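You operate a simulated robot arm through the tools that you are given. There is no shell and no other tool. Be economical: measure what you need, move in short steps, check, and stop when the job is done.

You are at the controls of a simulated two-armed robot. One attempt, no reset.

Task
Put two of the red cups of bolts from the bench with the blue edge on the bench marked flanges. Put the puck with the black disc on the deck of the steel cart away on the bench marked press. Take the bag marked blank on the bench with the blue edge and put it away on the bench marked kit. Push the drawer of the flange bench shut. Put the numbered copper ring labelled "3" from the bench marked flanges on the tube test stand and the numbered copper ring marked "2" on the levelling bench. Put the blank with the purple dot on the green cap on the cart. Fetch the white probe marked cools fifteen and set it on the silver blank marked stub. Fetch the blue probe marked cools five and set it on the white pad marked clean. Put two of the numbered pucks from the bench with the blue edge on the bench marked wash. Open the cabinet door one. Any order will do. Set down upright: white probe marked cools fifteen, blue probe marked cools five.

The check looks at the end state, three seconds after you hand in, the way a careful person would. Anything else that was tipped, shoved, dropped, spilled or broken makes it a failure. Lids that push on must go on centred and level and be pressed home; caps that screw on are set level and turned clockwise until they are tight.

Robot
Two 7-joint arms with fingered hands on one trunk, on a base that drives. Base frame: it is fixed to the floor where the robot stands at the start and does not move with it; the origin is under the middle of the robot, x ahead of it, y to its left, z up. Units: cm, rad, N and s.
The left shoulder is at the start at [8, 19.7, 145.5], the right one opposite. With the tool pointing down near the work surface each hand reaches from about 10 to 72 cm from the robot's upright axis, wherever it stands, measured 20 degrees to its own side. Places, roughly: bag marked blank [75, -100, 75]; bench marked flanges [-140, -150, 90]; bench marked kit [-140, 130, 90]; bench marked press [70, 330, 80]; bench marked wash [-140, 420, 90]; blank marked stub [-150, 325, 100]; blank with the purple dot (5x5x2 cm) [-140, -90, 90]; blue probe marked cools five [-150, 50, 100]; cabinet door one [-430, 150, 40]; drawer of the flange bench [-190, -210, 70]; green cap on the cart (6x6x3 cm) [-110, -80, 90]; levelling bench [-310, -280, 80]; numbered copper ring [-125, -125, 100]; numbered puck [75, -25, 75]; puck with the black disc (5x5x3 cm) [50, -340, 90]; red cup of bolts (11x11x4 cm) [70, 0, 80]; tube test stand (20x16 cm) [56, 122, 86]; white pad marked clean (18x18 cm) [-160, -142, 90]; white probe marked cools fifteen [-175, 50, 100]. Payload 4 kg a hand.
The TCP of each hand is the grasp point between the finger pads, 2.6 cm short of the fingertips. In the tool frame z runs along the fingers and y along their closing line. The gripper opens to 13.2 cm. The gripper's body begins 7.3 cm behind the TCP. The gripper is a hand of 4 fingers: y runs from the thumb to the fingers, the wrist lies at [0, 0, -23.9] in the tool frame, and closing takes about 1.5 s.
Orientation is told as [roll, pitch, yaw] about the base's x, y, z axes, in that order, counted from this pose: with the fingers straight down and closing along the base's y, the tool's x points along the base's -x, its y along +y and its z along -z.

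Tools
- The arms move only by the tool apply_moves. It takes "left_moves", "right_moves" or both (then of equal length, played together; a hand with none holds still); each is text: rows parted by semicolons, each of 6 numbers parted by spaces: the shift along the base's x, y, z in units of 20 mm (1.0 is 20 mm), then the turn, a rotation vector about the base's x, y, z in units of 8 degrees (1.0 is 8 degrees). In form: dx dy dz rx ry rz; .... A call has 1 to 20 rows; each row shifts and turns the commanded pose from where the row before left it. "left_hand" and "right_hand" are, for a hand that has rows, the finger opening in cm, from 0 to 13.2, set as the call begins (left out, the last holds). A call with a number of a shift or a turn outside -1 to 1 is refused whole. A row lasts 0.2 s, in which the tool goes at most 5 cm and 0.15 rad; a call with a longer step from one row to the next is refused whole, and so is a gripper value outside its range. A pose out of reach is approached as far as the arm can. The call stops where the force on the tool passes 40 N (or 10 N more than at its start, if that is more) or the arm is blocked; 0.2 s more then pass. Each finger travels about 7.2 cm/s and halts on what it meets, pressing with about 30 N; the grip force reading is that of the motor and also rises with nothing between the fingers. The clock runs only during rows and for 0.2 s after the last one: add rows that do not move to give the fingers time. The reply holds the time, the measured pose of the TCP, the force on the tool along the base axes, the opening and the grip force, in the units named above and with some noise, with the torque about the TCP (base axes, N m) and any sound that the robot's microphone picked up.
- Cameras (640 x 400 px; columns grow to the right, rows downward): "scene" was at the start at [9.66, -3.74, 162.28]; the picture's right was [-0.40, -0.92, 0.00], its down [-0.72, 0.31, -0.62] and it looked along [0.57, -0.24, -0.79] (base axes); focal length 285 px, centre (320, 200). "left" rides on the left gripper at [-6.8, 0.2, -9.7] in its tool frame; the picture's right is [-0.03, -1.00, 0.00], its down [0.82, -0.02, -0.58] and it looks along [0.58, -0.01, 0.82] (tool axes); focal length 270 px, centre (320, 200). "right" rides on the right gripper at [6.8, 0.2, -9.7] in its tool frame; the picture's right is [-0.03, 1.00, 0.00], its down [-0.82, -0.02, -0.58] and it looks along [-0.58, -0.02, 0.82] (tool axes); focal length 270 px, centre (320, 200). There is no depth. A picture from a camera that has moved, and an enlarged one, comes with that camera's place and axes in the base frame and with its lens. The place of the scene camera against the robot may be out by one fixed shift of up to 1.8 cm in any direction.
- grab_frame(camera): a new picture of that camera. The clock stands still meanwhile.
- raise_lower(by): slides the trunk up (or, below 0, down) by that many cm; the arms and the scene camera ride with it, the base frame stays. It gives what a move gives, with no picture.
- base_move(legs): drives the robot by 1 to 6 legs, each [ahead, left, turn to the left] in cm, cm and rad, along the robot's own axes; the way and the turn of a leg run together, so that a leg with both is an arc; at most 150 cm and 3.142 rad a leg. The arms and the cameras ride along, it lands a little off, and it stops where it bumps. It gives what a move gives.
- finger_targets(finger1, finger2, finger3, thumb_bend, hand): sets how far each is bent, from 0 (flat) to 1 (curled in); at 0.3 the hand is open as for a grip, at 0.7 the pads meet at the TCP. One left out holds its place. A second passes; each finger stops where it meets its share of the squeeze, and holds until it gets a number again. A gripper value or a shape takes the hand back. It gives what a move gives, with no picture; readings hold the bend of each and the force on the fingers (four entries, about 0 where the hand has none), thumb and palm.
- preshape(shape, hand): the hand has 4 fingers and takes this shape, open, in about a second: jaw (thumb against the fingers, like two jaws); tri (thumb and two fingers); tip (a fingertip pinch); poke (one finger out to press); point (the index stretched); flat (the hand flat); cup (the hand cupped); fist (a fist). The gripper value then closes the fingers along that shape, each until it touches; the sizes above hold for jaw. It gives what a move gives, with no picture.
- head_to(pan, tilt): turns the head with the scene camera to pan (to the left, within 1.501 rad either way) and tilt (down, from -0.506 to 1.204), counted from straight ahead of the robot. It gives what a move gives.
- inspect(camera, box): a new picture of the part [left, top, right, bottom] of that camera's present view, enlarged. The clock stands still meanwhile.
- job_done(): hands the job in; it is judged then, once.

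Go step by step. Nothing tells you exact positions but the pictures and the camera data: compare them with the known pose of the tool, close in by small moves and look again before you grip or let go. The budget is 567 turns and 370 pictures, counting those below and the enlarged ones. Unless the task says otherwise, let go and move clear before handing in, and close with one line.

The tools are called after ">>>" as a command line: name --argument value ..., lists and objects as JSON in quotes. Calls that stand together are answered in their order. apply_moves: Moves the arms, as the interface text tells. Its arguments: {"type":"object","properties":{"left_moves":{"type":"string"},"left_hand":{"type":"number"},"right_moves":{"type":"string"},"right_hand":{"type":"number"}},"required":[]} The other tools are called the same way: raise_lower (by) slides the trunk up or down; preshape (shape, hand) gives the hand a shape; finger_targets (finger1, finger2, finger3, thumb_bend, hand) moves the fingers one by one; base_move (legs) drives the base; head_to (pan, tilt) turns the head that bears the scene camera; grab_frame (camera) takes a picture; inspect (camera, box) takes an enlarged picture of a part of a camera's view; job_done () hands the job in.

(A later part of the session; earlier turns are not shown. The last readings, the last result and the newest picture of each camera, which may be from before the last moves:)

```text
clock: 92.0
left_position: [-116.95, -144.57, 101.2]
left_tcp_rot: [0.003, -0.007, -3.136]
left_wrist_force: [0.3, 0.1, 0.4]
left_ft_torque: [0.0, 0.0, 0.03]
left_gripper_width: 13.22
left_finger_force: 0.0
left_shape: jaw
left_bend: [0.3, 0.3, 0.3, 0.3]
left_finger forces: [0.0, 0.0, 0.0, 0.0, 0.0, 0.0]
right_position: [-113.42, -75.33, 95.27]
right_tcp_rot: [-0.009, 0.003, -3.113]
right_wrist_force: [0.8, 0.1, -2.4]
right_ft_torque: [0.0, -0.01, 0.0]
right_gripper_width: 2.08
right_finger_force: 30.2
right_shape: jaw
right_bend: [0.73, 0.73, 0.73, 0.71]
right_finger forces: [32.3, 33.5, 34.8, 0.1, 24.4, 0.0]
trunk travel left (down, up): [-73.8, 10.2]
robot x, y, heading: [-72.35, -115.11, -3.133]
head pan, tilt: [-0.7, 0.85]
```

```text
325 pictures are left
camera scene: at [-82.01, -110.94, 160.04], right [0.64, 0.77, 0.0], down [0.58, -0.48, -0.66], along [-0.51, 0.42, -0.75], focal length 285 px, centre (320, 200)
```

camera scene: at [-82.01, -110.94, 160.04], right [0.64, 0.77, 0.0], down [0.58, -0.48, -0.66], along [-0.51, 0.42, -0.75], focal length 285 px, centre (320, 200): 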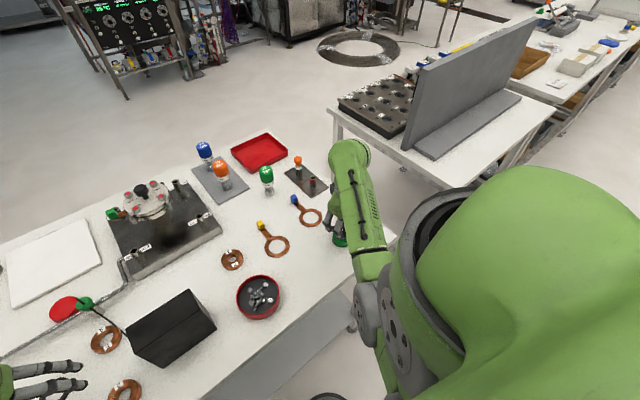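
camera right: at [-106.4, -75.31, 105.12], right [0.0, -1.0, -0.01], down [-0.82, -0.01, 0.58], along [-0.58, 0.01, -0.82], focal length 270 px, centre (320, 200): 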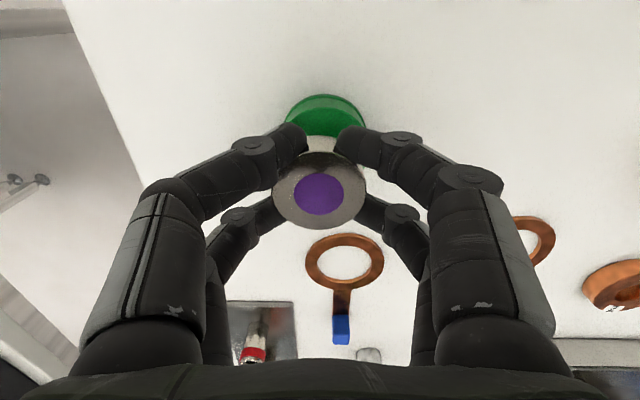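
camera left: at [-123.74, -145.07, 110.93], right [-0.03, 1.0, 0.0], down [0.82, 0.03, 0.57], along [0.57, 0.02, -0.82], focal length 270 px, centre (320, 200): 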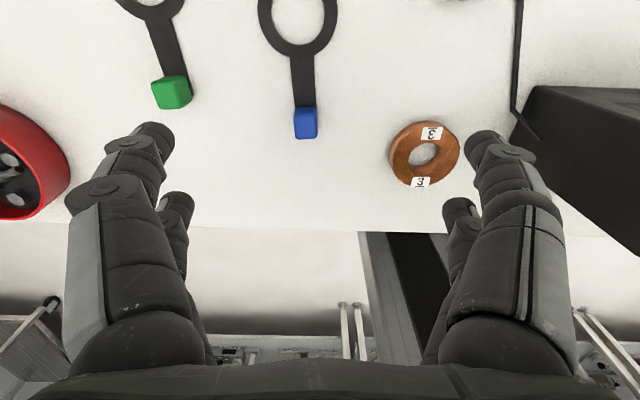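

Lowering to contact.

>>> apply_moves --right_moves "0 0 -.4 0 0 0;0 0 -.2 0 0 0;0 0 0 0 0 0"

>>> apply_moves --right_moves "0 0 -.15 0 0 0;0 0 0 0 0 0"

>>> apply_moves --right_moves "0 0 -.15 0 0 0;0 0 0 0 0 0"

```text
clock: 92.8
left_position: [-116.78, -144.47, 101.18]
left_tcp_rot: [0.003, -0.01, -3.136]
left_wrist_force: [0.0, -0.3, 1.2]
left_ft_torque: [0.0, -0.03, 0.0]
left_gripper_width: 13.21
left_finger_force: 0.2
left_shape: jaw
left_bend: [0.3, 0.3, 0.3, 0.3]
left_finger forces: [0.1, 0.1, 0.0, 0.0, 0.1, 0.1]
right_position: [-113.38, -75.33, 94.11]
right_tcp_rot: [-0.011, 0.001, -3.115]
right_wrist_force: [-0.2, -0.3, -1.6]
right_ft_torque: [0.0, -0.02, -0.01]
right_gripper_width: 2.06
right_finger_force: 29.8
right_shape: jaw
right_bend: [0.73, 0.73, 0.73, 0.71]
right_finger forces: [32.5, 33.6, 34.9, 0.1, 24.4, 0.0]
trunk travel left (down, up): [-73.8, 10.2]
robot x, y, heading: [-72.76, -115.23, -3.133]
head pan, tilt: [-0.7, 0.85]
```

```text
clock: 93.4
left_position: [-116.93, -144.5, 101.25]
left_tcp_rot: [0.005, -0.008, -3.137]
left_wrist_force: [0.1, 0.3, -0.4]
left_ft_torque: [0.01, 0.01, -0.01]
left_gripper_width: 13.22
left_finger_force: 0.0
left_shape: jaw
left_bend: [0.3, 0.3, 0.3, 0.3]
left_finger forces: [0.1, 0.1, 0.0, 0.1, 0.1, 0.1]
right_position: [-113.21, -75.24, 93.79]
right_tcp_rot: [-0.011, 0.002, -3.114]
right_wrist_force: [0.0, -0.5, -3.0]
right_ft_torque: [-0.03, -0.02, -0.01]
right_gripper_width: 2.05
right_finger_force: 30.1
right_shape: jaw
right_bend: [0.73, 0.73, 0.73, 0.71]
right_finger forces: [32.7, 33.6, 34.9, 0.1, 24.5, 0.1]
trunk travel left (down, up): [-73.8, 10.2]
robot x, y, heading: [-72.43, -115.3, -3.144]
head pan, tilt: [-0.7, 0.85]
```

```text
clock: 94.0
left_position: [-116.94, -144.48, 101.12]
left_tcp_rot: [0.001, -0.009, -3.137]
left_wrist_force: [-0.9, 0.1, -0.2]
left_ft_torque: [0.02, -0.02, 0.01]
left_gripper_width: 13.22
left_finger_force: 0.1
left_shape: jaw
left_bend: [0.3, 0.3, 0.3, 0.3]
left_finger forces: [0.0, 0.0, 0.1, 0.1, 0.0, 0.0]
right_position: [-113.28, -75.27, 93.56]
right_tcp_rot: [-0.011, 0.0, -3.113]
right_wrist_force: [0.1, 0.3, -3.2]
right_ft_torque: [-0.02, -0.04, -0.01]
right_gripper_width: 2.05
right_finger_force: 29.9
right_shape: jaw
right_bend: [0.73, 0.73, 0.73, 0.71]
right_finger forces: [32.6, 33.7, 35.0, 0.0, 24.5, 0.0]
trunk travel left (down, up): [-73.8, 10.2]
robot x, y, heading: [-73.07, -115.44, -3.136]
head pan, tilt: [-0.7, 0.85]
```

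>>> apply_moves --right_moves "0 0 -.15 0 0 0;0 0 0 0 0 0"

>>> apply_moves --right_moves "0 0 -.15 0 0 0;0 0 0 0 0 0"

>>> apply_moves --right_moves "0 0 -.12 0 0 0;0 0 0 0 0 0"

>>> grab_frame --camera "right"

```text
clock: 94.6
left_position: [-117.02, -144.51, 101.11]
left_tcp_rot: [0.005, -0.009, -3.137]
left_wrist_force: [0.3, 0.2, 0.4]
left_ft_torque: [0.01, 0.01, 0.05]
left_gripper_width: 13.19
left_finger_force: 0.1
left_shape: jaw
left_bend: [0.3, 0.3, 0.3, 0.3]
left_finger forces: [0.0, 0.1, 0.0, 0.0, 0.0, 0.1]
right_position: [-113.2, -75.3, 93.23]
right_tcp_rot: [-0.009, 0.001, -3.114]
right_wrist_force: [-0.2, -0.5, -2.3]
right_ft_torque: [0.0, -0.01, -0.03]
right_gripper_width: 2.03
right_finger_force: 29.8
right_shape: jaw
right_bend: [0.73, 0.73, 0.73, 0.71]
right_finger forces: [32.7, 33.7, 35.0, 0.0, 24.5, 0.0]
trunk travel left (down, up): [-73.8, 10.2]
robot x, y, heading: [-72.7, -114.96, -3.135]
head pan, tilt: [-0.7, 0.85]
```

```text
clock: 95.2
left_position: [-116.94, -144.5, 101.19]
left_tcp_rot: [0.003, -0.008, -3.136]
left_wrist_force: [0.4, -0.6, 0.8]
left_ft_torque: [0.02, -0.01, 0.0]
left_gripper_width: 13.19
left_finger_force: 0.0
left_shape: jaw
left_bend: [0.3, 0.3, 0.3, 0.3]
left_finger forces: [0.1, 0.1, 0.1, 0.0, 0.0, 0.0]
right_position: [-113.24, -75.31, 93.12]
right_tcp_rot: [-0.013, -0.001, -3.112]
right_wrist_force: [0.4, 0.6, 4.5]
right_ft_torque: [-0.16, 0.01, -0.01]
right_gripper_width: 2.03
right_finger_force: 30.1
right_shape: jaw
right_bend: [0.73, 0.73, 0.73, 0.71]
right_finger forces: [32.6, 34.8, 35.5, 0.0, 24.8, 0.0]
trunk travel left (down, up): [-73.8, 10.2]
robot x, y, heading: [-72.58, -114.99, -3.139]
head pan, tilt: [-0.7, 0.85]
```

```text
clock: 95.8
left_position: [-116.86, -144.6, 101.26]
left_tcp_rot: [0.003, -0.013, -3.136]
left_wrist_force: [-0.2, 1.1, -0.3]
left_ft_torque: [-0.02, 0.02, -0.02]
left_gripper_width: 13.2
left_finger_force: 0.1
left_shape: jaw
left_bend: [0.3, 0.3, 0.3, 0.3]
left_finger forces: [0.1, 0.1, 0.0, 0.1, 0.0, 0.1]
right_position: [-113.33, -75.4, 93.09]
right_tcp_rot: [-0.013, -0.004, -3.115]
right_wrist_force: [-0.9, 1.3, 18.3]
right_ft_torque: [-0.16, 0.1, 0.0]
right_gripper_width: 2.05
right_finger_force: 29.5
right_shape: jaw
right_bend: [0.73, 0.74, 0.73, 0.71]
right_finger forces: [33.5, 40.1, 40.7, 0.1, 25.9, 0.0]
trunk travel left (down, up): [-73.8, 10.2]
robot x, y, heading: [-73.14, -115.47, -3.142]
head pan, tilt: [-0.7, 0.85]
```

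```text
324 pictures are left
camera right: at [-106.22, -75.4, 102.82], right [0.0, -1.0, -0.01], down [-0.81, -0.01, 0.58], along [-0.58, 0.01, -0.81], focal length 270 px, centre (320, 200)
```

right: 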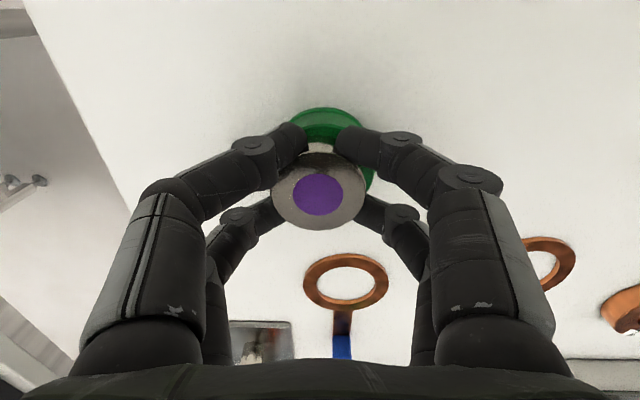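

Contact at cap top. A small y correction (−0.4 cm), then release.

>>> apply_moves --right_moves "0 0 .35 0 0 0;0 -.2 0 0 0 0;0 0 -.3 0 0 0;0 0 0 0 0 0"

>>> apply_moves --right_moves "0 0 0 0 0 0;0 0 0 0 0 0;0 0 0 0 0 0;0 0 0 0 0 0" --right_hand 6.5

>>> grab_frame --camera "right"

```text
clock: 96.8
left_position: [-116.83, -144.54, 101.21]
left_tcp_rot: [0.001, -0.01, -3.138]
left_wrist_force: [-0.4, 0.3, 0.2]
left_ft_torque: [0.05, -0.01, -0.01]
left_gripper_width: 13.19
left_finger_force: 0.1
left_shape: jaw
left_bend: [0.3, 0.3, 0.3, 0.3]
left_finger forces: [0.1, 0.1, 0.0, 0.0, 0.0, 0.0]
right_position: [-113.34, -75.8, 93.05]
right_tcp_rot: [-0.013, -0.003, -3.114]
right_wrist_force: [-0.2, 1.7, 15.0]
right_ft_torque: [-0.06, 0.09, 0.02]
right_gripper_width: 2.07
right_finger_force: 29.9
right_shape: jaw
right_bend: [0.73, 0.74, 0.73, 0.71]
right_finger forces: [34.4, 39.0, 41.0, 0.1, 26.0, 0.1]
trunk travel left (down, up): [-73.8, 10.2]
robot x, y, heading: [-72.54, -115.23, -3.134]
head pan, tilt: [-0.7, 0.85]
```

```text
clock: 97.8
left_position: [-116.97, -144.57, 101.13]
left_tcp_rot: [0.003, -0.009, -3.137]
left_wrist_force: [0.4, 0.3, -0.5]
left_ft_torque: [0.0, 0.0, 0.0]
left_gripper_width: 13.18
left_finger_force: 0.0
left_shape: jaw
left_bend: [0.3, 0.3, 0.3, 0.3]
left_finger forces: [0.0, 0.0, 0.1, 0.0, 0.0, 0.0]
right_position: [-113.3, -75.72, 92.81]
right_tcp_rot: [-0.01, 0.002, -3.113]
right_wrist_force: [0.0, 0.3, -0.4]
right_ft_torque: [0.0, 0.01, -0.01]
right_gripper_width: 6.42
right_finger_force: 0.1
right_shape: jaw
right_bend: [0.73, 0.73, 0.73, 0.7]
right_finger forces: [0.1, 0.1, 0.1, 0.1, 0.1, 0.0]
trunk travel left (down, up): [-73.8, 10.2]
robot x, y, heading: [-72.4, -115.55, -3.135]
head pan, tilt: [-0.7, 0.85]
```

```text
323 pictures are left
camera right: at [-106.26, -75.71, 102.57], right [0.0, -1.0, -0.01], down [-0.82, -0.01, 0.58], along [-0.58, 0.01, -0.82], focal length 270 px, centre (320, 200)
```

right: 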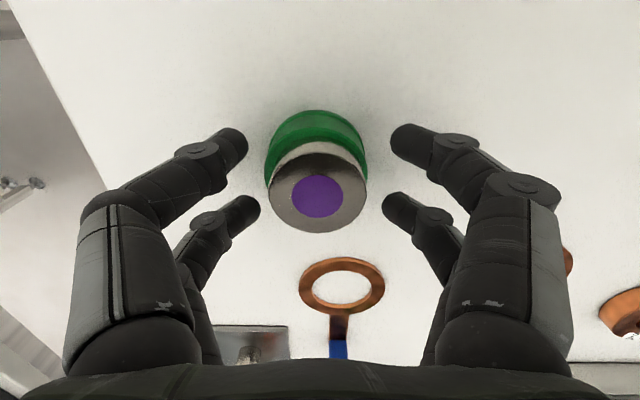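

The blank sits centred on the cap. Next: right hand to ring 2, left hand (yawed ~70° to avoid the black box) to ring 3.

>>> apply_moves --right_moves "0 0 .8 0 0 0;0 0 1 0 0 0;0 0 1 0 0 0;0 0 1 0 0 0;-.5 -1 0 0 0 0;-.5 -1 0 0 0 0;-.5 -1 0 0 0 0;-.5 -1 0 0 0 0;-.5 -1 0 0 0 0;-.5 -1 0 0 0 0;-.5 -1 0 0 0 0;-.5 -1 0 0 0 0;-.5 -1 0 0 0 0;-.5 -1 0 0 0 0;-.5 -1 0 0 0 0;-.5 -1 0 0 0 0;-.5 -1 0 0 0 0;-.4 -1 0 0 0 0;0 0 0 0 0 0" --left_moves "0 0 0 0 0 .9;0 0 0 0 0 .9;0 0 0 0 0 .9;0 0 0 0 0 .9;0 0 0 0 0 .9;0 0 0 0 0 .9;0 0 0 0 0 .9;0 0 0 0 0 .9;0 0 0 0 0 .9;0 0 0 0 0 .65;.2 .6 0 0 0 0;.2 .6 0 0 0 0;.2 .6 0 0 0 0;.2 .6 0 0 0 0;.2 .6 0 0 0 0;.3 .6 0 0 0 0;0 .6 0 0 0 0;0 0 0 0 0 0;0 0 0 0 0 0" --left_hand 8 --right_hand 8

>>> grab_frame --camera "right"

>>> grab_frame --camera "left"

```text
clock: 101.8
left_position: [-114.41, -136.1, 100.76]
left_tcp_rot: [0.0, -0.01, -1.916]
left_wrist_force: [-0.2, -0.2, -0.5]
left_ft_torque: [0.0, 0.03, -0.01]
left_gripper_width: 8.04
left_finger_force: 0.1
left_shape: jaw
left_bend: [0.71, 0.71, 0.71, 0.7]
left_finger forces: [0.1, 0.0, 0.1, 0.0, 0.1, 0.0]
left hand out of reach, approached as far as the arm can: row 16
right_position: [-127.18, -103.75, 100.56]
right_tcp_rot: [-0.008, 0.002, -3.113]
right_wrist_force: [0.5, 0.2, -0.1]
right_ft_torque: [-0.01, -0.03, -0.01]
right_gripper_width: 7.94
right_finger_force: 0.0
right_shape: jaw
right_bend: [0.71, 0.71, 0.71, 0.7]
right_finger forces: [0.1, 0.0, 0.1, 0.0, 0.0, 0.1]
trunk travel left (down, up): [-73.8, 10.2]
robot x, y, heading: [-72.45, -115.01, -3.138]
head pan, tilt: [-0.7, 0.85]
```

```text
322 pictures are left
camera right: at [-120.06, -103.8, 110.39], right [0.0, -1.0, -0.01], down [-0.82, -0.01, 0.58], along [-0.58, 0.01, -0.82], focal length 270 px, centre (320, 200)
```

right: 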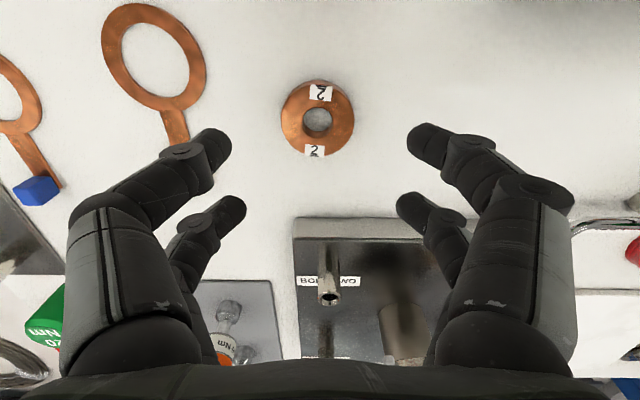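

```text
321 pictures are left
camera left: at [-116.6, -142.63, 110.54], right [-0.95, 0.31, 0.0], down [0.26, 0.78, 0.57], along [0.18, 0.54, -0.82], focal length 270 px, centre (320, 200)
```

left: 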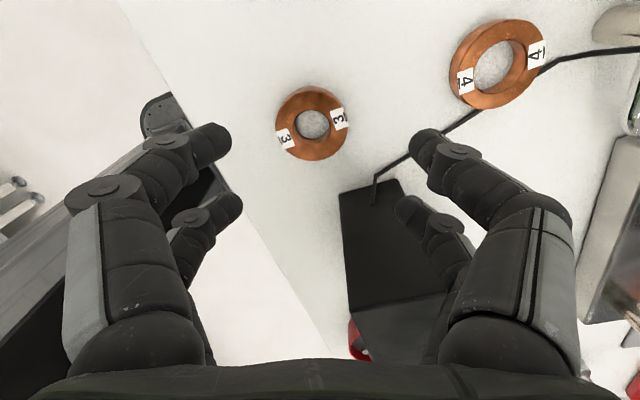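

Both rings are centred under the hands with clearances fine. Descending both to grip.

>>> apply_moves --right_moves "0 .2 0 0 0 0;0 0 -.9 0 0 0;0 0 -.9 0 0 0;0 0 -.9 0 0 0;0 0 -.9 0 0 0;0 0 -.8 0 0 0;0 0 -.45 0 0 0;0 0 0 0 0 0" --left_moves ".3 0 0 0 0 0;0 0 -.9 0 0 0;0 0 -.9 0 0 0;0 0 -.9 0 0 0;0 0 -.9 0 0 0;0 0 -.8 0 0 0;0 0 -.5 0 0 0;0 0 0 0 0 0"

>>> grab_frame --camera "right"

>>> grab_frame --camera "left"

```text
clock: 103.6
left_position: [-114.03, -136.14, 90.86]
left_tcp_rot: [0.002, -0.01, -1.914]
left_wrist_force: [0.0, 0.0, -0.4]
left_ft_torque: [-0.02, 0.0, 0.03]
left_gripper_width: 8.06
left_finger_force: 0.0
left_shape: jaw
left_bend: [0.71, 0.71, 0.71, 0.7]
left_finger forces: [0.1, 0.0, 0.0, 0.0, 0.0, 0.1]
right_position: [-127.11, -103.39, 90.81]
right_tcp_rot: [-0.01, 0.0, -3.113]
right_wrist_force: [-0.3, 0.6, 4.9]
right_ft_torque: [-0.24, 0.01, 0.0]
right_gripper_width: 7.91
right_finger_force: 0.2
right_shape: jaw
right_bend: [0.71, 0.71, 0.71, 0.7]
right_finger forces: [2.8, 2.4, 0.0, 0.0, 0.0, 0.0]
trunk travel left (down, up): [-73.8, 10.2]
robot x, y, heading: [-72.58, -115.48, -3.135]
head pan, tilt: [-0.7, 0.85]
```

```text
320 pictures are left
camera right: at [-120.05, -103.34, 100.53], right [0.0, -1.0, -0.01], down [-0.82, -0.01, 0.58], along [-0.58, 0.01, -0.82], focal length 270 px, centre (320, 200)
```

right: 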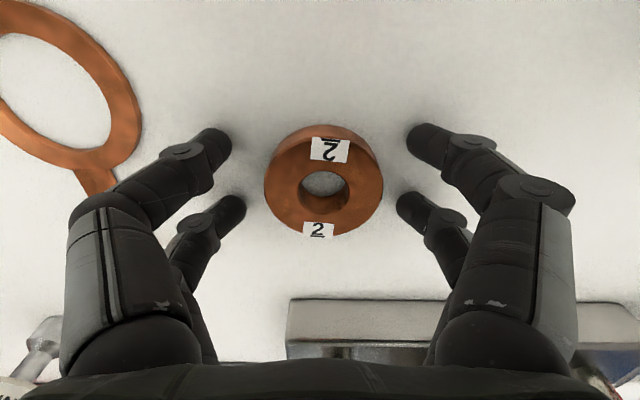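

```text
319 pictures are left
camera left: at [-116.04, -142.74, 100.73], right [-0.95, 0.31, 0.0], down [0.26, 0.78, 0.57], along [0.18, 0.54, -0.82], focal length 270 px, centre (320, 200)
```

left: 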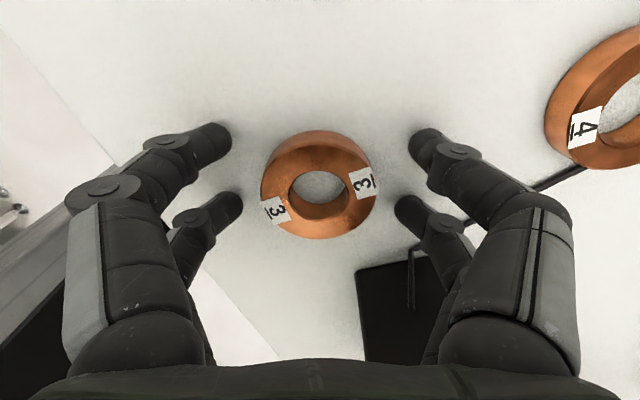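

Both centred. Closing the two hands.

>>> apply_moves --right_moves "0 0 .08 0 0 0;0 0 0 0 0 0;0 0 0 0 0 0;0 0 0 0 0 0;0 0 0 0 0 0;0 0 0 0 0 0;0 0 0 0 0 0" --left_moves "0 0 0 0 0 0;0 0 0 0 0 0;0 0 0 0 0 0;0 0 0 0 0 0;0 0 0 0 0 0;0 0 0 0 0 0;0 0 0 0 0 0" --right_hand 3 --left_hand 3

>>> apply_moves --right_moves "0 0 .5 0 0 0;0 0 .9 0 0 0;0 0 1 0 0 0;0 0 1 0 0 0;0 0 1 0 0 0;0 0 1 0 0 0;0 0 0 0 0 0" --left_moves "0 0 .5 0 0 0;0 0 .9 0 0 0;0 0 1 0 0 0;0 0 1 0 0 0;0 0 1 0 0 0;0 0 .5 0 0 0;0 0 0 0 0 0"

>>> grab_frame --camera "right"

>>> grab_frame --camera "left"

```text
clock: 105.2
left_position: [-114.04, -136.11, 90.84]
left_tcp_rot: [0.005, -0.009, -1.914]
left_wrist_force: [0.1, 0.1, -2.4]
left_ft_torque: [0.02, 0.02, -0.02]
left_gripper_width: 3.0
left_finger_force: 29.8
left_shape: jaw
left_bend: [0.73, 0.73, 0.73, 0.71]
left_finger forces: [26.1, 29.7, 31.1, 0.0, 22.3, 0.0]
right_position: [-127.15, -103.18, 90.83]
right_tcp_rot: [-0.011, 0.001, -3.113]
right_wrist_force: [-0.5, -0.1, 0.0]
right_ft_torque: [0.04, -0.02, 0.02]
right_gripper_width: 3.44
right_finger_force: 30.1
right_shape: jaw
right_bend: [0.74, 0.73, 0.73, 0.7]
right_finger forces: [28.5, 29.3, 28.0, 0.0, 24.3, 0.0]
trunk travel left (down, up): [-73.8, 10.2]
robot x, y, heading: [-72.71, -114.9, -3.139]
head pan, tilt: [-0.7, 0.85]
```

```text
clock: 106.8
left_position: [-113.88, -136.23, 100.56]
left_tcp_rot: [0.0, -0.012, -1.915]
left_wrist_force: [0.0, -0.5, -2.9]
left_ft_torque: [-0.05, 0.01, -0.03]
left_gripper_width: 3.0
left_finger_force: 29.6
left_shape: jaw
left_bend: [0.73, 0.73, 0.73, 0.71]
left_finger forces: [26.1, 29.9, 31.5, 0.0, 22.5, 0.1]
right_position: [-127.23, -103.06, 101.55]
right_tcp_rot: [-0.011, 0.001, -3.115]
right_wrist_force: [-0.2, 0.2, -3.1]
right_ft_torque: [-0.02, -0.01, -0.02]
right_gripper_width: 3.44
right_finger_force: 29.7
right_shape: jaw
right_bend: [0.74, 0.73, 0.73, 0.7]
right_finger forces: [29.4, 30.0, 28.6, 0.0, 24.8, 0.1]
trunk travel left (down, up): [-73.8, 10.2]
robot x, y, heading: [-72.68, -115.24, -3.135]
head pan, tilt: [-0.7, 0.85]
```

```text
318 pictures are left
camera right: at [-120.21, -103.16, 111.36], right [0.0, -1.0, -0.01], down [-0.82, -0.01, 0.58], along [-0.58, 0.01, -0.82], focal length 270 px, centre (320, 200)
```

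right: 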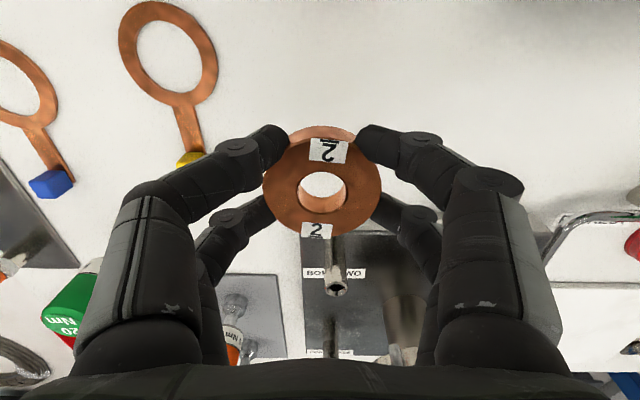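

```text
317 pictures are left
camera left: at [-116.1, -142.76, 110.39], right [-0.95, 0.31, 0.0], down [0.26, 0.78, 0.57], along [0.18, 0.54, -0.82], focal length 270 px, centre (320, 200)
```

left: 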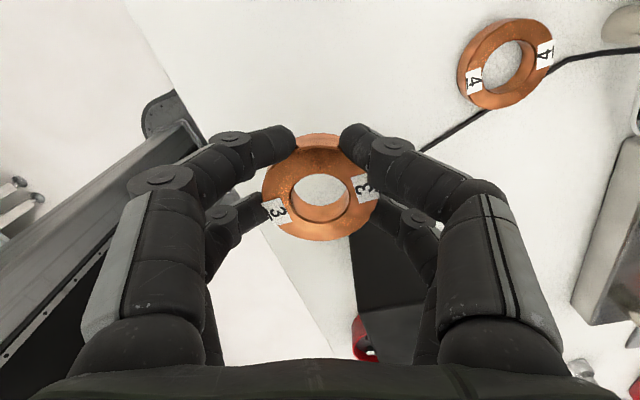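

Both rings are held. I'll back off, strafe left past the bench end, then go toward the levelling bench.

>>> base_move --legs '[[-35, 0, 0]]'

>>> apply_moves --right_moves ".9 0 0 0 0 0;.9 0 0 0 0 0;.9 0 0 0 0 0;.9 0 0 0 0 0;.9 0 0 0 0 0;0 0 0 0 0 0"

>>> head_to --pan 0.6 --tilt 0.5

>>> base_move --legs '[[0, 150, 0], [0, 30, 0]]'

>>> grab_frame --camera "scene"

```text
clock: 109.0
left_position: [-79.81, -136.03, 100.52]
left_tcp_rot: [0.001, -0.008, -1.917]
left_wrist_force: [0.7, -0.4, -2.0]
left_ft_torque: [-0.04, 0.04, -0.03]
left_gripper_width: 3.0
left_finger_force: 30.0
left_shape: jaw
left_bend: [0.73, 0.73, 0.73, 0.71]
left_finger forces: [26.2, 29.9, 31.6, 0.0, 22.6, 0.0]
right_position: [-93.02, -102.9, 101.34]
right_tcp_rot: [-0.01, 0.003, -3.117]
right_wrist_force: [-0.3, 0.3, -3.3]
right_ft_torque: [0.0, -0.04, 0.01]
right_gripper_width: 3.41
right_finger_force: 30.1
right_shape: jaw
right_bend: [0.74, 0.73, 0.73, 0.7]
right_finger forces: [29.4, 30.1, 28.7, 0.1, 24.7, 0.0]
trunk travel left (down, up): [-73.8, 10.2]
robot x, y, heading: [-38.27, -114.9, -3.138]
head pan, tilt: [-0.7, 0.85]
```

```text
clock: 110.4
left_position: [-79.58, -135.93, 100.52]
left_tcp_rot: [0.0, -0.012, -1.917]
left_wrist_force: [0.2, 0.1, -1.9]
left_ft_torque: [-0.03, 0.02, -0.01]
left_gripper_width: 3.0
left_finger_force: 29.9
left_shape: jaw
left_bend: [0.73, 0.73, 0.73, 0.71]
left_finger forces: [26.2, 29.9, 31.6, 0.1, 22.6, 0.0]
right_position: [-84.03, -103.06, 101.63]
right_tcp_rot: [-0.01, 0.003, -3.117]
right_wrist_force: [0.0, 0.4, -1.8]
right_ft_torque: [0.01, 0.0, 0.02]
right_gripper_width: 3.42
right_finger_force: 30.0
right_shape: jaw
right_bend: [0.74, 0.73, 0.73, 0.7]
right_finger forces: [30.1, 30.5, 29.1, 0.1, 25.1, 0.0]
trunk travel left (down, up): [-73.8, 10.2]
robot x, y, heading: [-38.54, -115.02, -3.139]
head pan, tilt: [-0.7, 0.85]
```

```text
clock: 111.9
left_position: [-79.76, -136.01, 100.58]
left_tcp_rot: [0.0, -0.012, -1.917]
left_wrist_force: [0.1, 0.0, -2.8]
left_ft_torque: [0.01, -0.02, -0.01]
left_gripper_width: 3.01
left_finger_force: 29.4
left_shape: jaw
left_bend: [0.73, 0.73, 0.73, 0.71]
left_finger forces: [26.3, 29.9, 31.6, 0.0, 22.7, 0.0]
right_position: [-83.89, -103.06, 101.55]
right_tcp_rot: [-0.011, 0.001, -3.115]
right_wrist_force: [-0.4, 0.5, -3.3]
right_ft_torque: [0.01, -0.02, -0.01]
right_gripper_width: 3.4
right_finger_force: 29.8
right_shape: jaw
right_bend: [0.74, 0.73, 0.73, 0.7]
right_finger forces: [30.1, 30.5, 29.1, 0.1, 25.1, 0.1]
trunk travel left (down, up): [-73.8, 10.2]
robot x, y, heading: [-38.35, -114.86, -3.14]
head pan, tilt: [0.6, 0.499]
```

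```text
clock: 121.0
left_position: [-81.23, -316.32, 100.64]
left_tcp_rot: [0.001, -0.012, -1.934]
left_wrist_force: [-0.5, 0.3, -1.9]
left_ft_torque: [-0.06, 0.05, -0.03]
left_gripper_width: 3.01
left_finger_force: 29.8
left_shape: jaw
left_bend: [0.73, 0.73, 0.73, 0.71]
left_finger forces: [26.4, 30.1, 31.6, 0.0, 22.4, 0.0]
right_position: [-84.77, -283.41, 101.43]
right_tcp_rot: [-0.009, 0.002, -3.131]
right_wrist_force: [-0.2, 0.1, -3.1]
right_ft_torque: [-0.03, -0.04, 0.0]
right_gripper_width: 3.39
right_finger_force: 30.1
right_shape: jaw
right_bend: [0.74, 0.73, 0.73, 0.7]
right_finger forces: [30.2, 30.7, 29.3, 0.0, 25.5, 0.0]
trunk travel left (down, up): [-73.8, 10.2]
robot x, y, heading: [-39.68, -296.23, 3.127]
head pan, tilt: [0.6, 0.499]
```

```text
316 pictures are left
camera scene: at [-50.51, -301.73, 163.05], right [-0.55, 0.83, 0.0], down [0.4, 0.26, -0.88], along [-0.73, -0.49, -0.48], focal length 285 px, centre (320, 200)
```

scene: 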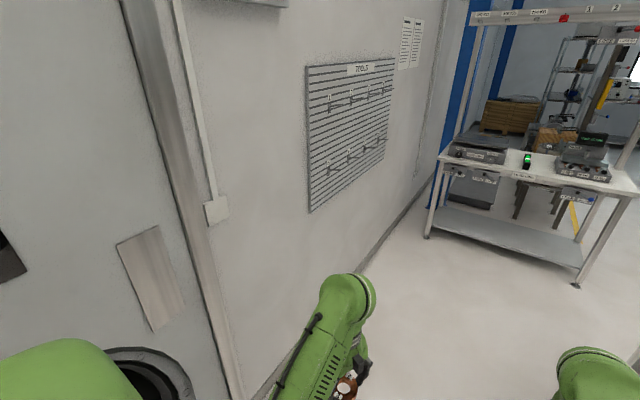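

The levelling bench front edge is near x≈−290, y −341…−228. Zooming on it.

>>> inspect --camera "scene" --box '[420, 100, 640, 240]'

>>> base_move --legs '[[150, 0, 0], [15, -8, 0]]'

>>> head_to --pan 0 --tilt 0.6

>>> grab_frame --camera "scene"

```text
2.86 times, centred on (530, 170) of scene
camera zoom: at [-50.51, -301.73, 163.05], right [-0.55, 0.83, 0.0], down [0.4, 0.26, -0.88], along [-0.73, -0.49, -0.48], focal length 814 px, centre (-280, 286)
```

zoom: 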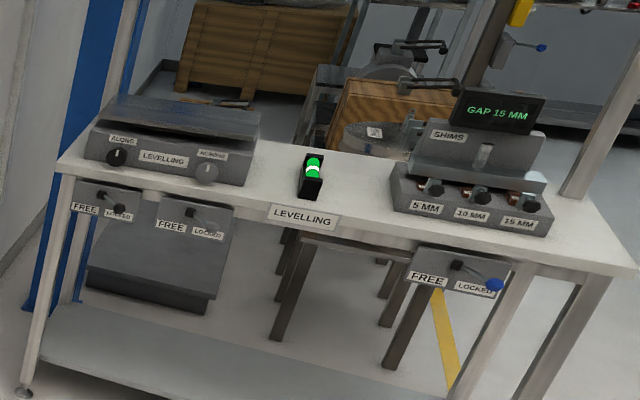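

```text
clock: 129.5
left_position: [-245.48, -306.64, 100.79]
left_tcp_rot: [-0.002, -0.009, -1.934]
left_wrist_force: [0.3, -0.6, -2.2]
left_ft_torque: [-0.03, 0.04, 0.03]
left_gripper_width: 2.98
left_finger_force: 30.4
left_shape: jaw
left_bend: [0.73, 0.73, 0.73, 0.71]
left_finger forces: [26.6, 30.1, 31.8, 0.0, 22.5, 0.0]
right_position: [-249.19, -273.79, 101.85]
right_tcp_rot: [-0.013, 0.001, -3.134]
right_wrist_force: [1.4, -0.2, -2.3]
right_ft_torque: [0.0, 0.01, -0.01]
right_gripper_width: 3.39
right_finger_force: 29.4
right_shape: jaw
right_bend: [0.74, 0.73, 0.73, 0.7]
right_finger forces: [30.4, 30.8, 29.5, 0.0, 25.4, 0.0]
trunk travel left (down, up): [-73.8, 10.2]
robot x, y, heading: [-203.98, -286.45, 3.125]
head pan, tilt: [0.6, 0.499]
```

```text
clock: 130.5
left_position: [-245.78, -306.65, 100.48]
left_tcp_rot: [0.002, -0.012, -1.933]
left_wrist_force: [-0.4, -0.3, -2.6]
left_ft_torque: [-0.02, -0.02, -0.01]
left_gripper_width: 3.0
left_finger_force: 30.0
left_shape: jaw
left_bend: [0.73, 0.73, 0.73, 0.71]
left_finger forces: [26.6, 30.1, 31.7, 0.1, 22.5, 0.2]
right_position: [-249.32, -273.56, 101.51]
right_tcp_rot: [-0.009, 0.003, -3.134]
right_wrist_force: [0.1, 0.0, -2.4]
right_ft_torque: [-0.04, -0.04, 0.03]
right_gripper_width: 3.38
right_finger_force: 30.1
right_shape: jaw
right_bend: [0.74, 0.73, 0.73, 0.7]
right_finger forces: [30.4, 30.8, 29.3, 0.0, 25.5, 0.1]
trunk travel left (down, up): [-73.8, 10.2]
robot x, y, heading: [-204.25, -286.67, 3.126]
head pan, tilt: [0.0, 0.6]
```

```text
314 pictures are left
camera scene: at [-216.45, -286.98, 162.12], right [0.01, 1.0, 0.0], down [0.57, -0.01, -0.82], along [-0.82, 0.01, -0.57], focal length 285 px, centre (320, 200)
```

scene: 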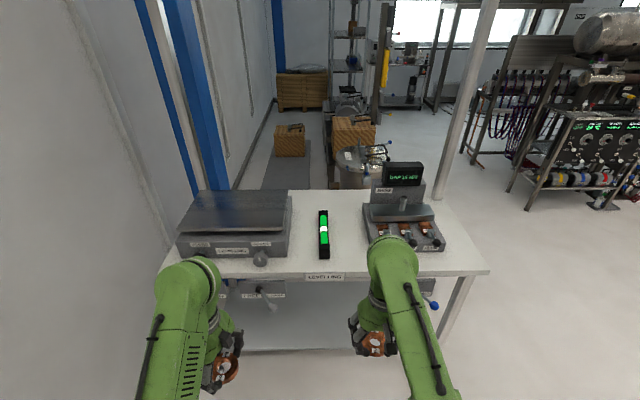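

I'll place ring 2 in the gap between the level and the shim block (y≈−276). Yaw the right hand, approach.

>>> apply_moves --right_moves "0 -.2 0 0 0 .95;0 -.2 0 0 0 .95;0 -.2 0 0 0 .95;0 -.2 0 0 0 .95;0 -.2 0 0 0 .95;0 -.2 0 0 0 .95;0 0 0 0 0 .95;0 0 0 0 0 .95;0 0 0 0 0 .95;0 0 0 0 0 .95;0 0 0 0 0 0"

>>> base_move --legs '[[38, 0, 0]]'

>>> grab_frame --camera "right"

>>> grab_frame --camera "scene"

```text
clock: 132.9
left_position: [-245.77, -306.61, 100.63]
left_tcp_rot: [0.002, -0.01, -1.933]
left_wrist_force: [0.0, 0.2, -2.9]
left_ft_torque: [-0.03, -0.01, 0.0]
left_gripper_width: 3.0
left_finger_force: 30.1
left_shape: jaw
left_bend: [0.73, 0.73, 0.73, 0.71]
left_finger forces: [26.7, 30.2, 31.7, 0.0, 22.6, 0.1]
right_position: [-249.39, -276.04, 101.51]
right_tcp_rot: [-0.01, 0.002, -1.806]
right_wrist_force: [0.7, 0.0, -2.8]
right_ft_torque: [0.04, 0.0, 0.01]
right_gripper_width: 3.37
right_finger_force: 29.6
right_shape: jaw
right_bend: [0.74, 0.73, 0.73, 0.7]
right_finger forces: [30.5, 30.9, 29.6, 0.1, 25.4, 0.1]
trunk travel left (down, up): [-73.8, 10.2]
robot x, y, heading: [-204.29, -286.32, 3.128]
head pan, tilt: [0.0, 0.6]
```

```text
clock: 135.3
left_position: [-283.01, -305.95, 100.62]
left_tcp_rot: [-0.001, -0.01, -1.936]
left_wrist_force: [1.0, 0.1, -2.1]
left_ft_torque: [-0.03, 0.03, 0.02]
left_gripper_width: 3.01
left_finger_force: 30.7
left_shape: jaw
left_bend: [0.73, 0.73, 0.73, 0.71]
left_finger forces: [26.6, 30.1, 31.8, 0.0, 22.4, 0.0]
right_position: [-286.46, -275.41, 101.79]
right_tcp_rot: [-0.012, 0.001, -1.807]
right_wrist_force: [0.1, 0.7, -3.1]
right_ft_torque: [0.03, -0.01, 0.03]
right_gripper_width: 3.38
right_finger_force: 29.7
right_shape: jaw
right_bend: [0.74, 0.73, 0.73, 0.7]
right_finger forces: [30.6, 30.9, 29.7, 0.0, 25.6, 0.0]
trunk travel left (down, up): [-73.8, 10.2]
robot x, y, heading: [-241.25, -285.58, 3.127]
head pan, tilt: [0.0, 0.6]
```

```text
313 pictures are left
camera right: at [-284.45, -268.75, 111.49], right [0.97, -0.26, -0.01], down [-0.2, -0.79, 0.58], along [-0.16, -0.55, -0.82], focal length 270 px, centre (320, 200)
```

right: 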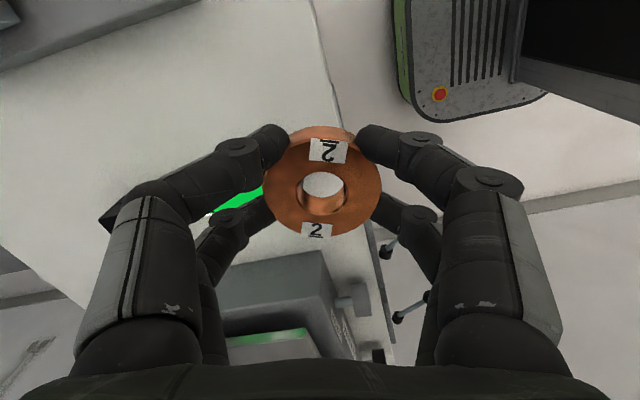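

```text
312 pictures are left
camera scene: at [-253.34, -286.42, 162.15], right [0.02, 1.0, 0.0], down [0.56, -0.01, -0.83], along [-0.83, 0.01, -0.56], focal length 285 px, centre (320, 200)
```

scene: 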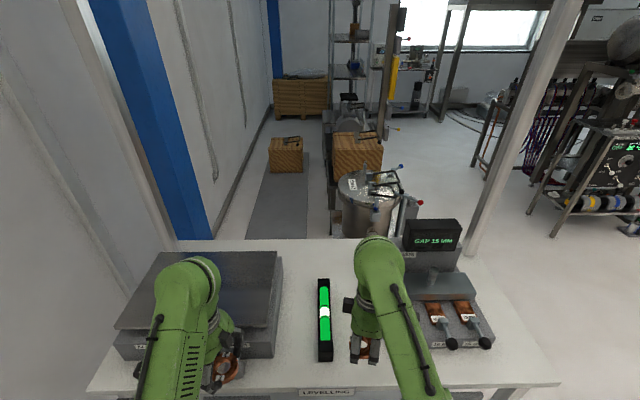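

Move 9.5 cm farther over the bench and lower most of the way.

>>> apply_moves --right_moves "-.95 0 0 0 0 0;-.95 0 0 0 0 0;-.95 0 0 0 0 0;-.95 0 0 0 0 0;-.95 0 0 0 0 0;0 0 -1 0 0 0;0 0 -1 0 0 0;0 0 -1 0 0 0;0 0 -1 0 0 0;0 0 -1 0 0 0;0 0 -1 0 0 0;0 0 -.8 0 0 0;0 0 0 0 0 0"

>>> grab_frame --camera "right"

>>> grab_frame --camera "scene"

```text
clock: 138.1
left_position: [-283.16, -305.96, 100.57]
left_tcp_rot: [-0.001, -0.011, -1.936]
left_wrist_force: [0.3, -0.3, -2.8]
left_ft_torque: [-0.04, 0.0, 0.03]
left_gripper_width: 2.99
left_finger_force: 29.4
left_shape: jaw
left_bend: [0.73, 0.73, 0.73, 0.71]
left_finger forces: [26.7, 30.2, 31.7, 0.0, 22.4, 0.0]
right_position: [-296.2, -275.19, 87.76]
right_tcp_rot: [-0.012, 0.002, -1.808]
right_wrist_force: [0.8, 0.7, -2.8]
right_ft_torque: [0.03, 0.02, -0.02]
right_gripper_width: 3.42
right_finger_force: 30.2
right_shape: jaw
right_bend: [0.74, 0.73, 0.73, 0.7]
right_finger forces: [31.1, 31.2, 30.1, 0.0, 26.0, 0.0]
trunk travel left (down, up): [-73.8, 10.2]
robot x, y, heading: [-241.49, -285.93, 3.128]
head pan, tilt: [0.0, 0.6]
```

```text
311 pictures are left
camera right: at [-294.17, -268.68, 97.54], right [0.97, -0.26, -0.01], down [-0.21, -0.79, 0.58], along [-0.16, -0.55, -0.82], focal length 270 px, centre (320, 200)
```

right: 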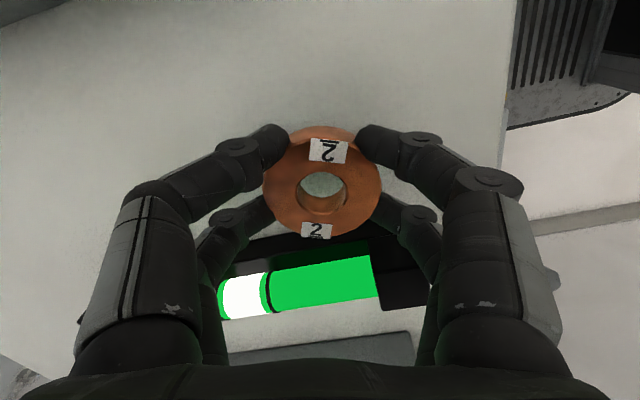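

```text
310 pictures are left
camera scene: at [-253.68, -286.41, 162.12], right [0.02, 1.0, 0.0], down [0.57, -0.01, -0.82], along [-0.82, 0.01, -0.57], focal length 285 px, centre (320, 200)
```

scene: 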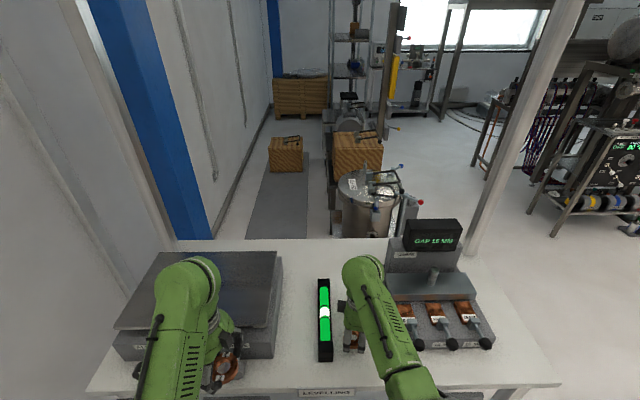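

>>> apply_moves --right_moves "0 .7 0 0 0 0;0 0 -.8 0 0 0;0 0 -.8 0 0 0;0 0 -.4 0 0 0;0 0 0 0 0 0"

>>> apply_moves --right_moves "0 0 -.2 0 0 0;0 0 0 0 0 0"

>>> apply_moves --right_moves "0 0 -.2 0 0 0;0 0 0 0 0 0"

>>> apply_moves --right_moves "0 0 -.2 0 0 0;0 0 0 0 0 0"

```text
clock: 139.3
left_position: [-282.98, -305.94, 100.6]
left_tcp_rot: [-0.003, -0.011, -1.937]
left_wrist_force: [-0.1, 0.5, -3.0]
left_ft_torque: [-0.02, 0.01, 0.04]
left_gripper_width: 2.99
left_finger_force: 29.8
left_shape: jaw
left_bend: [0.73, 0.73, 0.73, 0.71]
left_finger forces: [26.5, 30.2, 31.8, 0.1, 22.5, 0.0]
right_position: [-296.43, -274.02, 84.77]
right_tcp_rot: [-0.03, -0.004, -1.807]
right_wrist_force: [6.8, 0.9, 20.3]
right_ft_torque: [-0.06, -0.49, 0.08]
right_gripper_width: 3.44
right_finger_force: 30.4
right_shape: jaw
right_bend: [0.74, 0.74, 0.74, 0.7]
right_finger forces: [37.6, 43.2, 31.8, 0.0, 28.1, 0.1]
trunk travel left (down, up): [-73.8, 10.2]
robot x, y, heading: [-241.37, -285.8, 3.122]
head pan, tilt: [0.0, 0.6]
stopped in row 5 (right hand): the force on the tool passed its limit (the readings are from after the stop); the commanded pose is now the measured one
```

```text
clock: 140.0
left_position: [-282.95, -305.97, 100.71]
left_tcp_rot: [-0.002, -0.009, -1.937]
left_wrist_force: [-0.4, 0.2, -2.6]
left_ft_torque: [-0.03, -0.01, -0.01]
left_gripper_width: 2.97
left_finger_force: 29.9
left_shape: jaw
left_bend: [0.73, 0.73, 0.73, 0.71]
left_finger forces: [26.5, 30.2, 31.9, 0.0, 22.5, 0.0]
right_position: [-296.81, -274.13, 84.66]
right_tcp_rot: [-0.034, -0.005, -1.806]
right_wrist_force: [8.6, 1.0, 22.1]
right_ft_torque: [-0.11, -0.72, 0.07]
right_gripper_width: 3.46
right_finger_force: 30.1
right_shape: jaw
right_bend: [0.74, 0.75, 0.74, 0.7]
right_finger forces: [39.8, 44.7, 32.2, 0.1, 28.2, 0.0]
trunk travel left (down, up): [-73.8, 10.2]
robot x, y, heading: [-241.09, -285.81, 3.123]
head pan, tilt: [0.0, 0.6]
stopped in row 2 (right hand): the force on the tool passed its limit (the readings are from after the stop); the commanded pose is now the measured one
```

```text
clock: 140.6
left_position: [-282.91, -306.0, 100.66]
left_tcp_rot: [-0.001, -0.009, -1.938]
left_wrist_force: [0.6, 0.0, -3.8]
left_ft_torque: [0.01, -0.01, -0.01]
left_gripper_width: 3.0
left_finger_force: 30.3
left_shape: jaw
left_bend: [0.73, 0.73, 0.73, 0.71]
left_finger forces: [26.6, 30.2, 31.9, 0.1, 22.4, 0.0]
right_position: [-297.28, -274.11, 84.77]
right_tcp_rot: [-0.044, -0.007, -1.807]
right_wrist_force: [8.9, 0.1, 25.1]
right_ft_torque: [-0.06, -0.9, 0.07]
right_gripper_width: 3.46
right_finger_force: 30.3
right_shape: jaw
right_bend: [0.74, 0.75, 0.74, 0.7]
right_finger forces: [42.1, 46.1, 32.2, 0.1, 28.4, 0.0]
trunk travel left (down, up): [-73.8, 10.2]
robot x, y, heading: [-241.67, -285.81, 3.123]
head pan, tilt: [0.0, 0.6]
stopped in row 2 (right hand): the force on the tool passed its limit (the readings are from after the stop); the commanded pose is now the measured one
```

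```text
clock: 141.2
left_position: [-282.87, -305.97, 100.6]
left_tcp_rot: [-0.001, -0.01, -1.939]
left_wrist_force: [-0.3, 0.0, -2.6]
left_ft_torque: [0.0, -0.06, -0.01]
left_gripper_width: 3.0
left_finger_force: 29.6
left_shape: jaw
left_bend: [0.73, 0.73, 0.73, 0.71]
left_finger forces: [26.6, 30.2, 31.9, 0.1, 22.5, 0.0]
right_position: [-297.7, -274.06, 84.68]
right_tcp_rot: [-0.057, -0.01, -1.808]
right_wrist_force: [11.3, 0.7, 27.2]
right_ft_torque: [-0.03, -1.08, 0.03]
right_gripper_width: 3.48
right_finger_force: 30.1
right_shape: jaw
right_bend: [0.75, 0.75, 0.73, 0.7]
right_finger forces: [44.6, 47.0, 31.8, 0.0, 28.4, 0.0]
trunk travel left (down, up): [-73.8, 10.2]
robot x, y, heading: [-241.16, -285.61, 3.126]
head pan, tilt: [0.0, 0.6]
stopped in row 2 (right hand): the force on the tool passed its limit (the readings are from after the stop); the commanded pose is now the measured one
```

Contact occurred at z≈84.8 (table ≈82). I'll relieve the pressure and straighten before releasing.

>>> apply_moves --right_moves ".3 0 .3 .32 .05 0;0 0 0 0 0 0"

>>> grab_frame --camera "right"

```text
clock: 141.8
left_position: [-283.02, -305.94, 100.52]
left_tcp_rot: [-0.001, -0.012, -1.936]
left_wrist_force: [-0.5, -0.1, -1.8]
left_ft_torque: [-0.03, 0.05, -0.01]
left_gripper_width: 2.99
left_finger_force: 30.3
left_shape: jaw
left_bend: [0.73, 0.73, 0.73, 0.71]
left_finger forces: [26.8, 30.3, 31.7, 0.0, 22.5, 0.0]
right_position: [-296.86, -274.15, 84.79]
right_tcp_rot: [-0.063, 0.032, -1.808]
right_wrist_force: [-2.3, -0.8, 5.1]
right_ft_torque: [-0.24, -0.15, -0.05]
right_gripper_width: 3.51
right_finger_force: 30.1
right_shape: jaw
right_bend: [0.75, 0.75, 0.73, 0.7]
right_finger forces: [33.4, 45.8, 34.1, 0.1, 30.2, 0.0]
trunk travel left (down, up): [-73.8, 10.2]
robot x, y, heading: [-241.29, -285.73, 3.123]
head pan, tilt: [0.0, 0.6]
```

```text
309 pictures are left
camera right: at [-294.38, -267.91, 94.78], right [0.96, -0.26, -0.06], down [-0.18, -0.81, 0.55], along [-0.19, -0.52, -0.83], focal length 270 px, centre (320, 200)
```

right: 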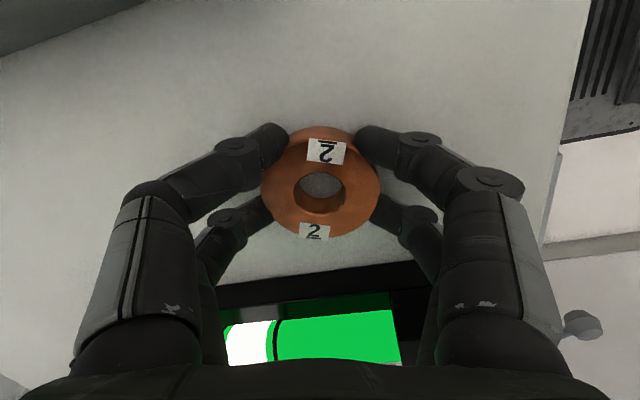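

>>> apply_moves --right_moves "0 0 .15 -.29 -.3 0;0 0 0 0 0 0"

>>> apply_moves --right_moves "0 0 -.1 0 0 0;0 0 0 0 0 0"

```text
clock: 142.4
left_position: [-283.11, -305.85, 100.59]
left_tcp_rot: [0.0, -0.011, -1.937]
left_wrist_force: [-0.1, 0.3, -1.9]
left_ft_torque: [-0.02, 0.02, 0.01]
left_gripper_width: 2.96
left_finger_force: 29.6
left_shape: jaw
left_bend: [0.73, 0.73, 0.73, 0.71]
left_finger forces: [26.7, 30.2, 31.7, 0.0, 22.5, 0.0]
right_position: [-296.83, -274.05, 84.96]
right_tcp_rot: [-0.014, 0.004, -1.806]
right_wrist_force: [0.1, 1.4, -2.4]
right_ft_torque: [-0.02, 0.03, 0.0]
right_gripper_width: 3.45
right_finger_force: 30.2
right_shape: jaw
right_bend: [0.74, 0.75, 0.73, 0.7]
right_finger forces: [34.1, 34.7, 32.9, 0.1, 28.2, 0.0]
trunk travel left (down, up): [-73.8, 10.2]
robot x, y, heading: [-241.28, -285.73, 3.121]
head pan, tilt: [0.0, 0.6]
```

```text
clock: 143.0
left_position: [-283.1, -305.95, 100.63]
left_tcp_rot: [0.001, -0.009, -1.936]
left_wrist_force: [-0.5, 0.1, -3.2]
left_ft_torque: [0.01, 0.02, 0.0]
left_gripper_width: 2.99
left_finger_force: 30.0
left_shape: jaw
left_bend: [0.73, 0.73, 0.73, 0.71]
left_finger forces: [26.6, 30.2, 31.7, 0.0, 22.5, 0.0]
right_position: [-296.99, -274.12, 84.8]
right_tcp_rot: [-0.014, 0.001, -1.806]
right_wrist_force: [0.2, -0.3, -2.9]
right_ft_torque: [0.05, -0.03, -0.02]
right_gripper_width: 3.48
right_finger_force: 30.2
right_shape: jaw
right_bend: [0.74, 0.75, 0.73, 0.7]
right_finger forces: [34.2, 34.6, 32.9, 0.0, 28.2, 0.0]
trunk travel left (down, up): [-73.8, 10.2]
robot x, y, heading: [-241.11, -285.81, 3.126]
head pan, tilt: [0.0, 0.6]
```

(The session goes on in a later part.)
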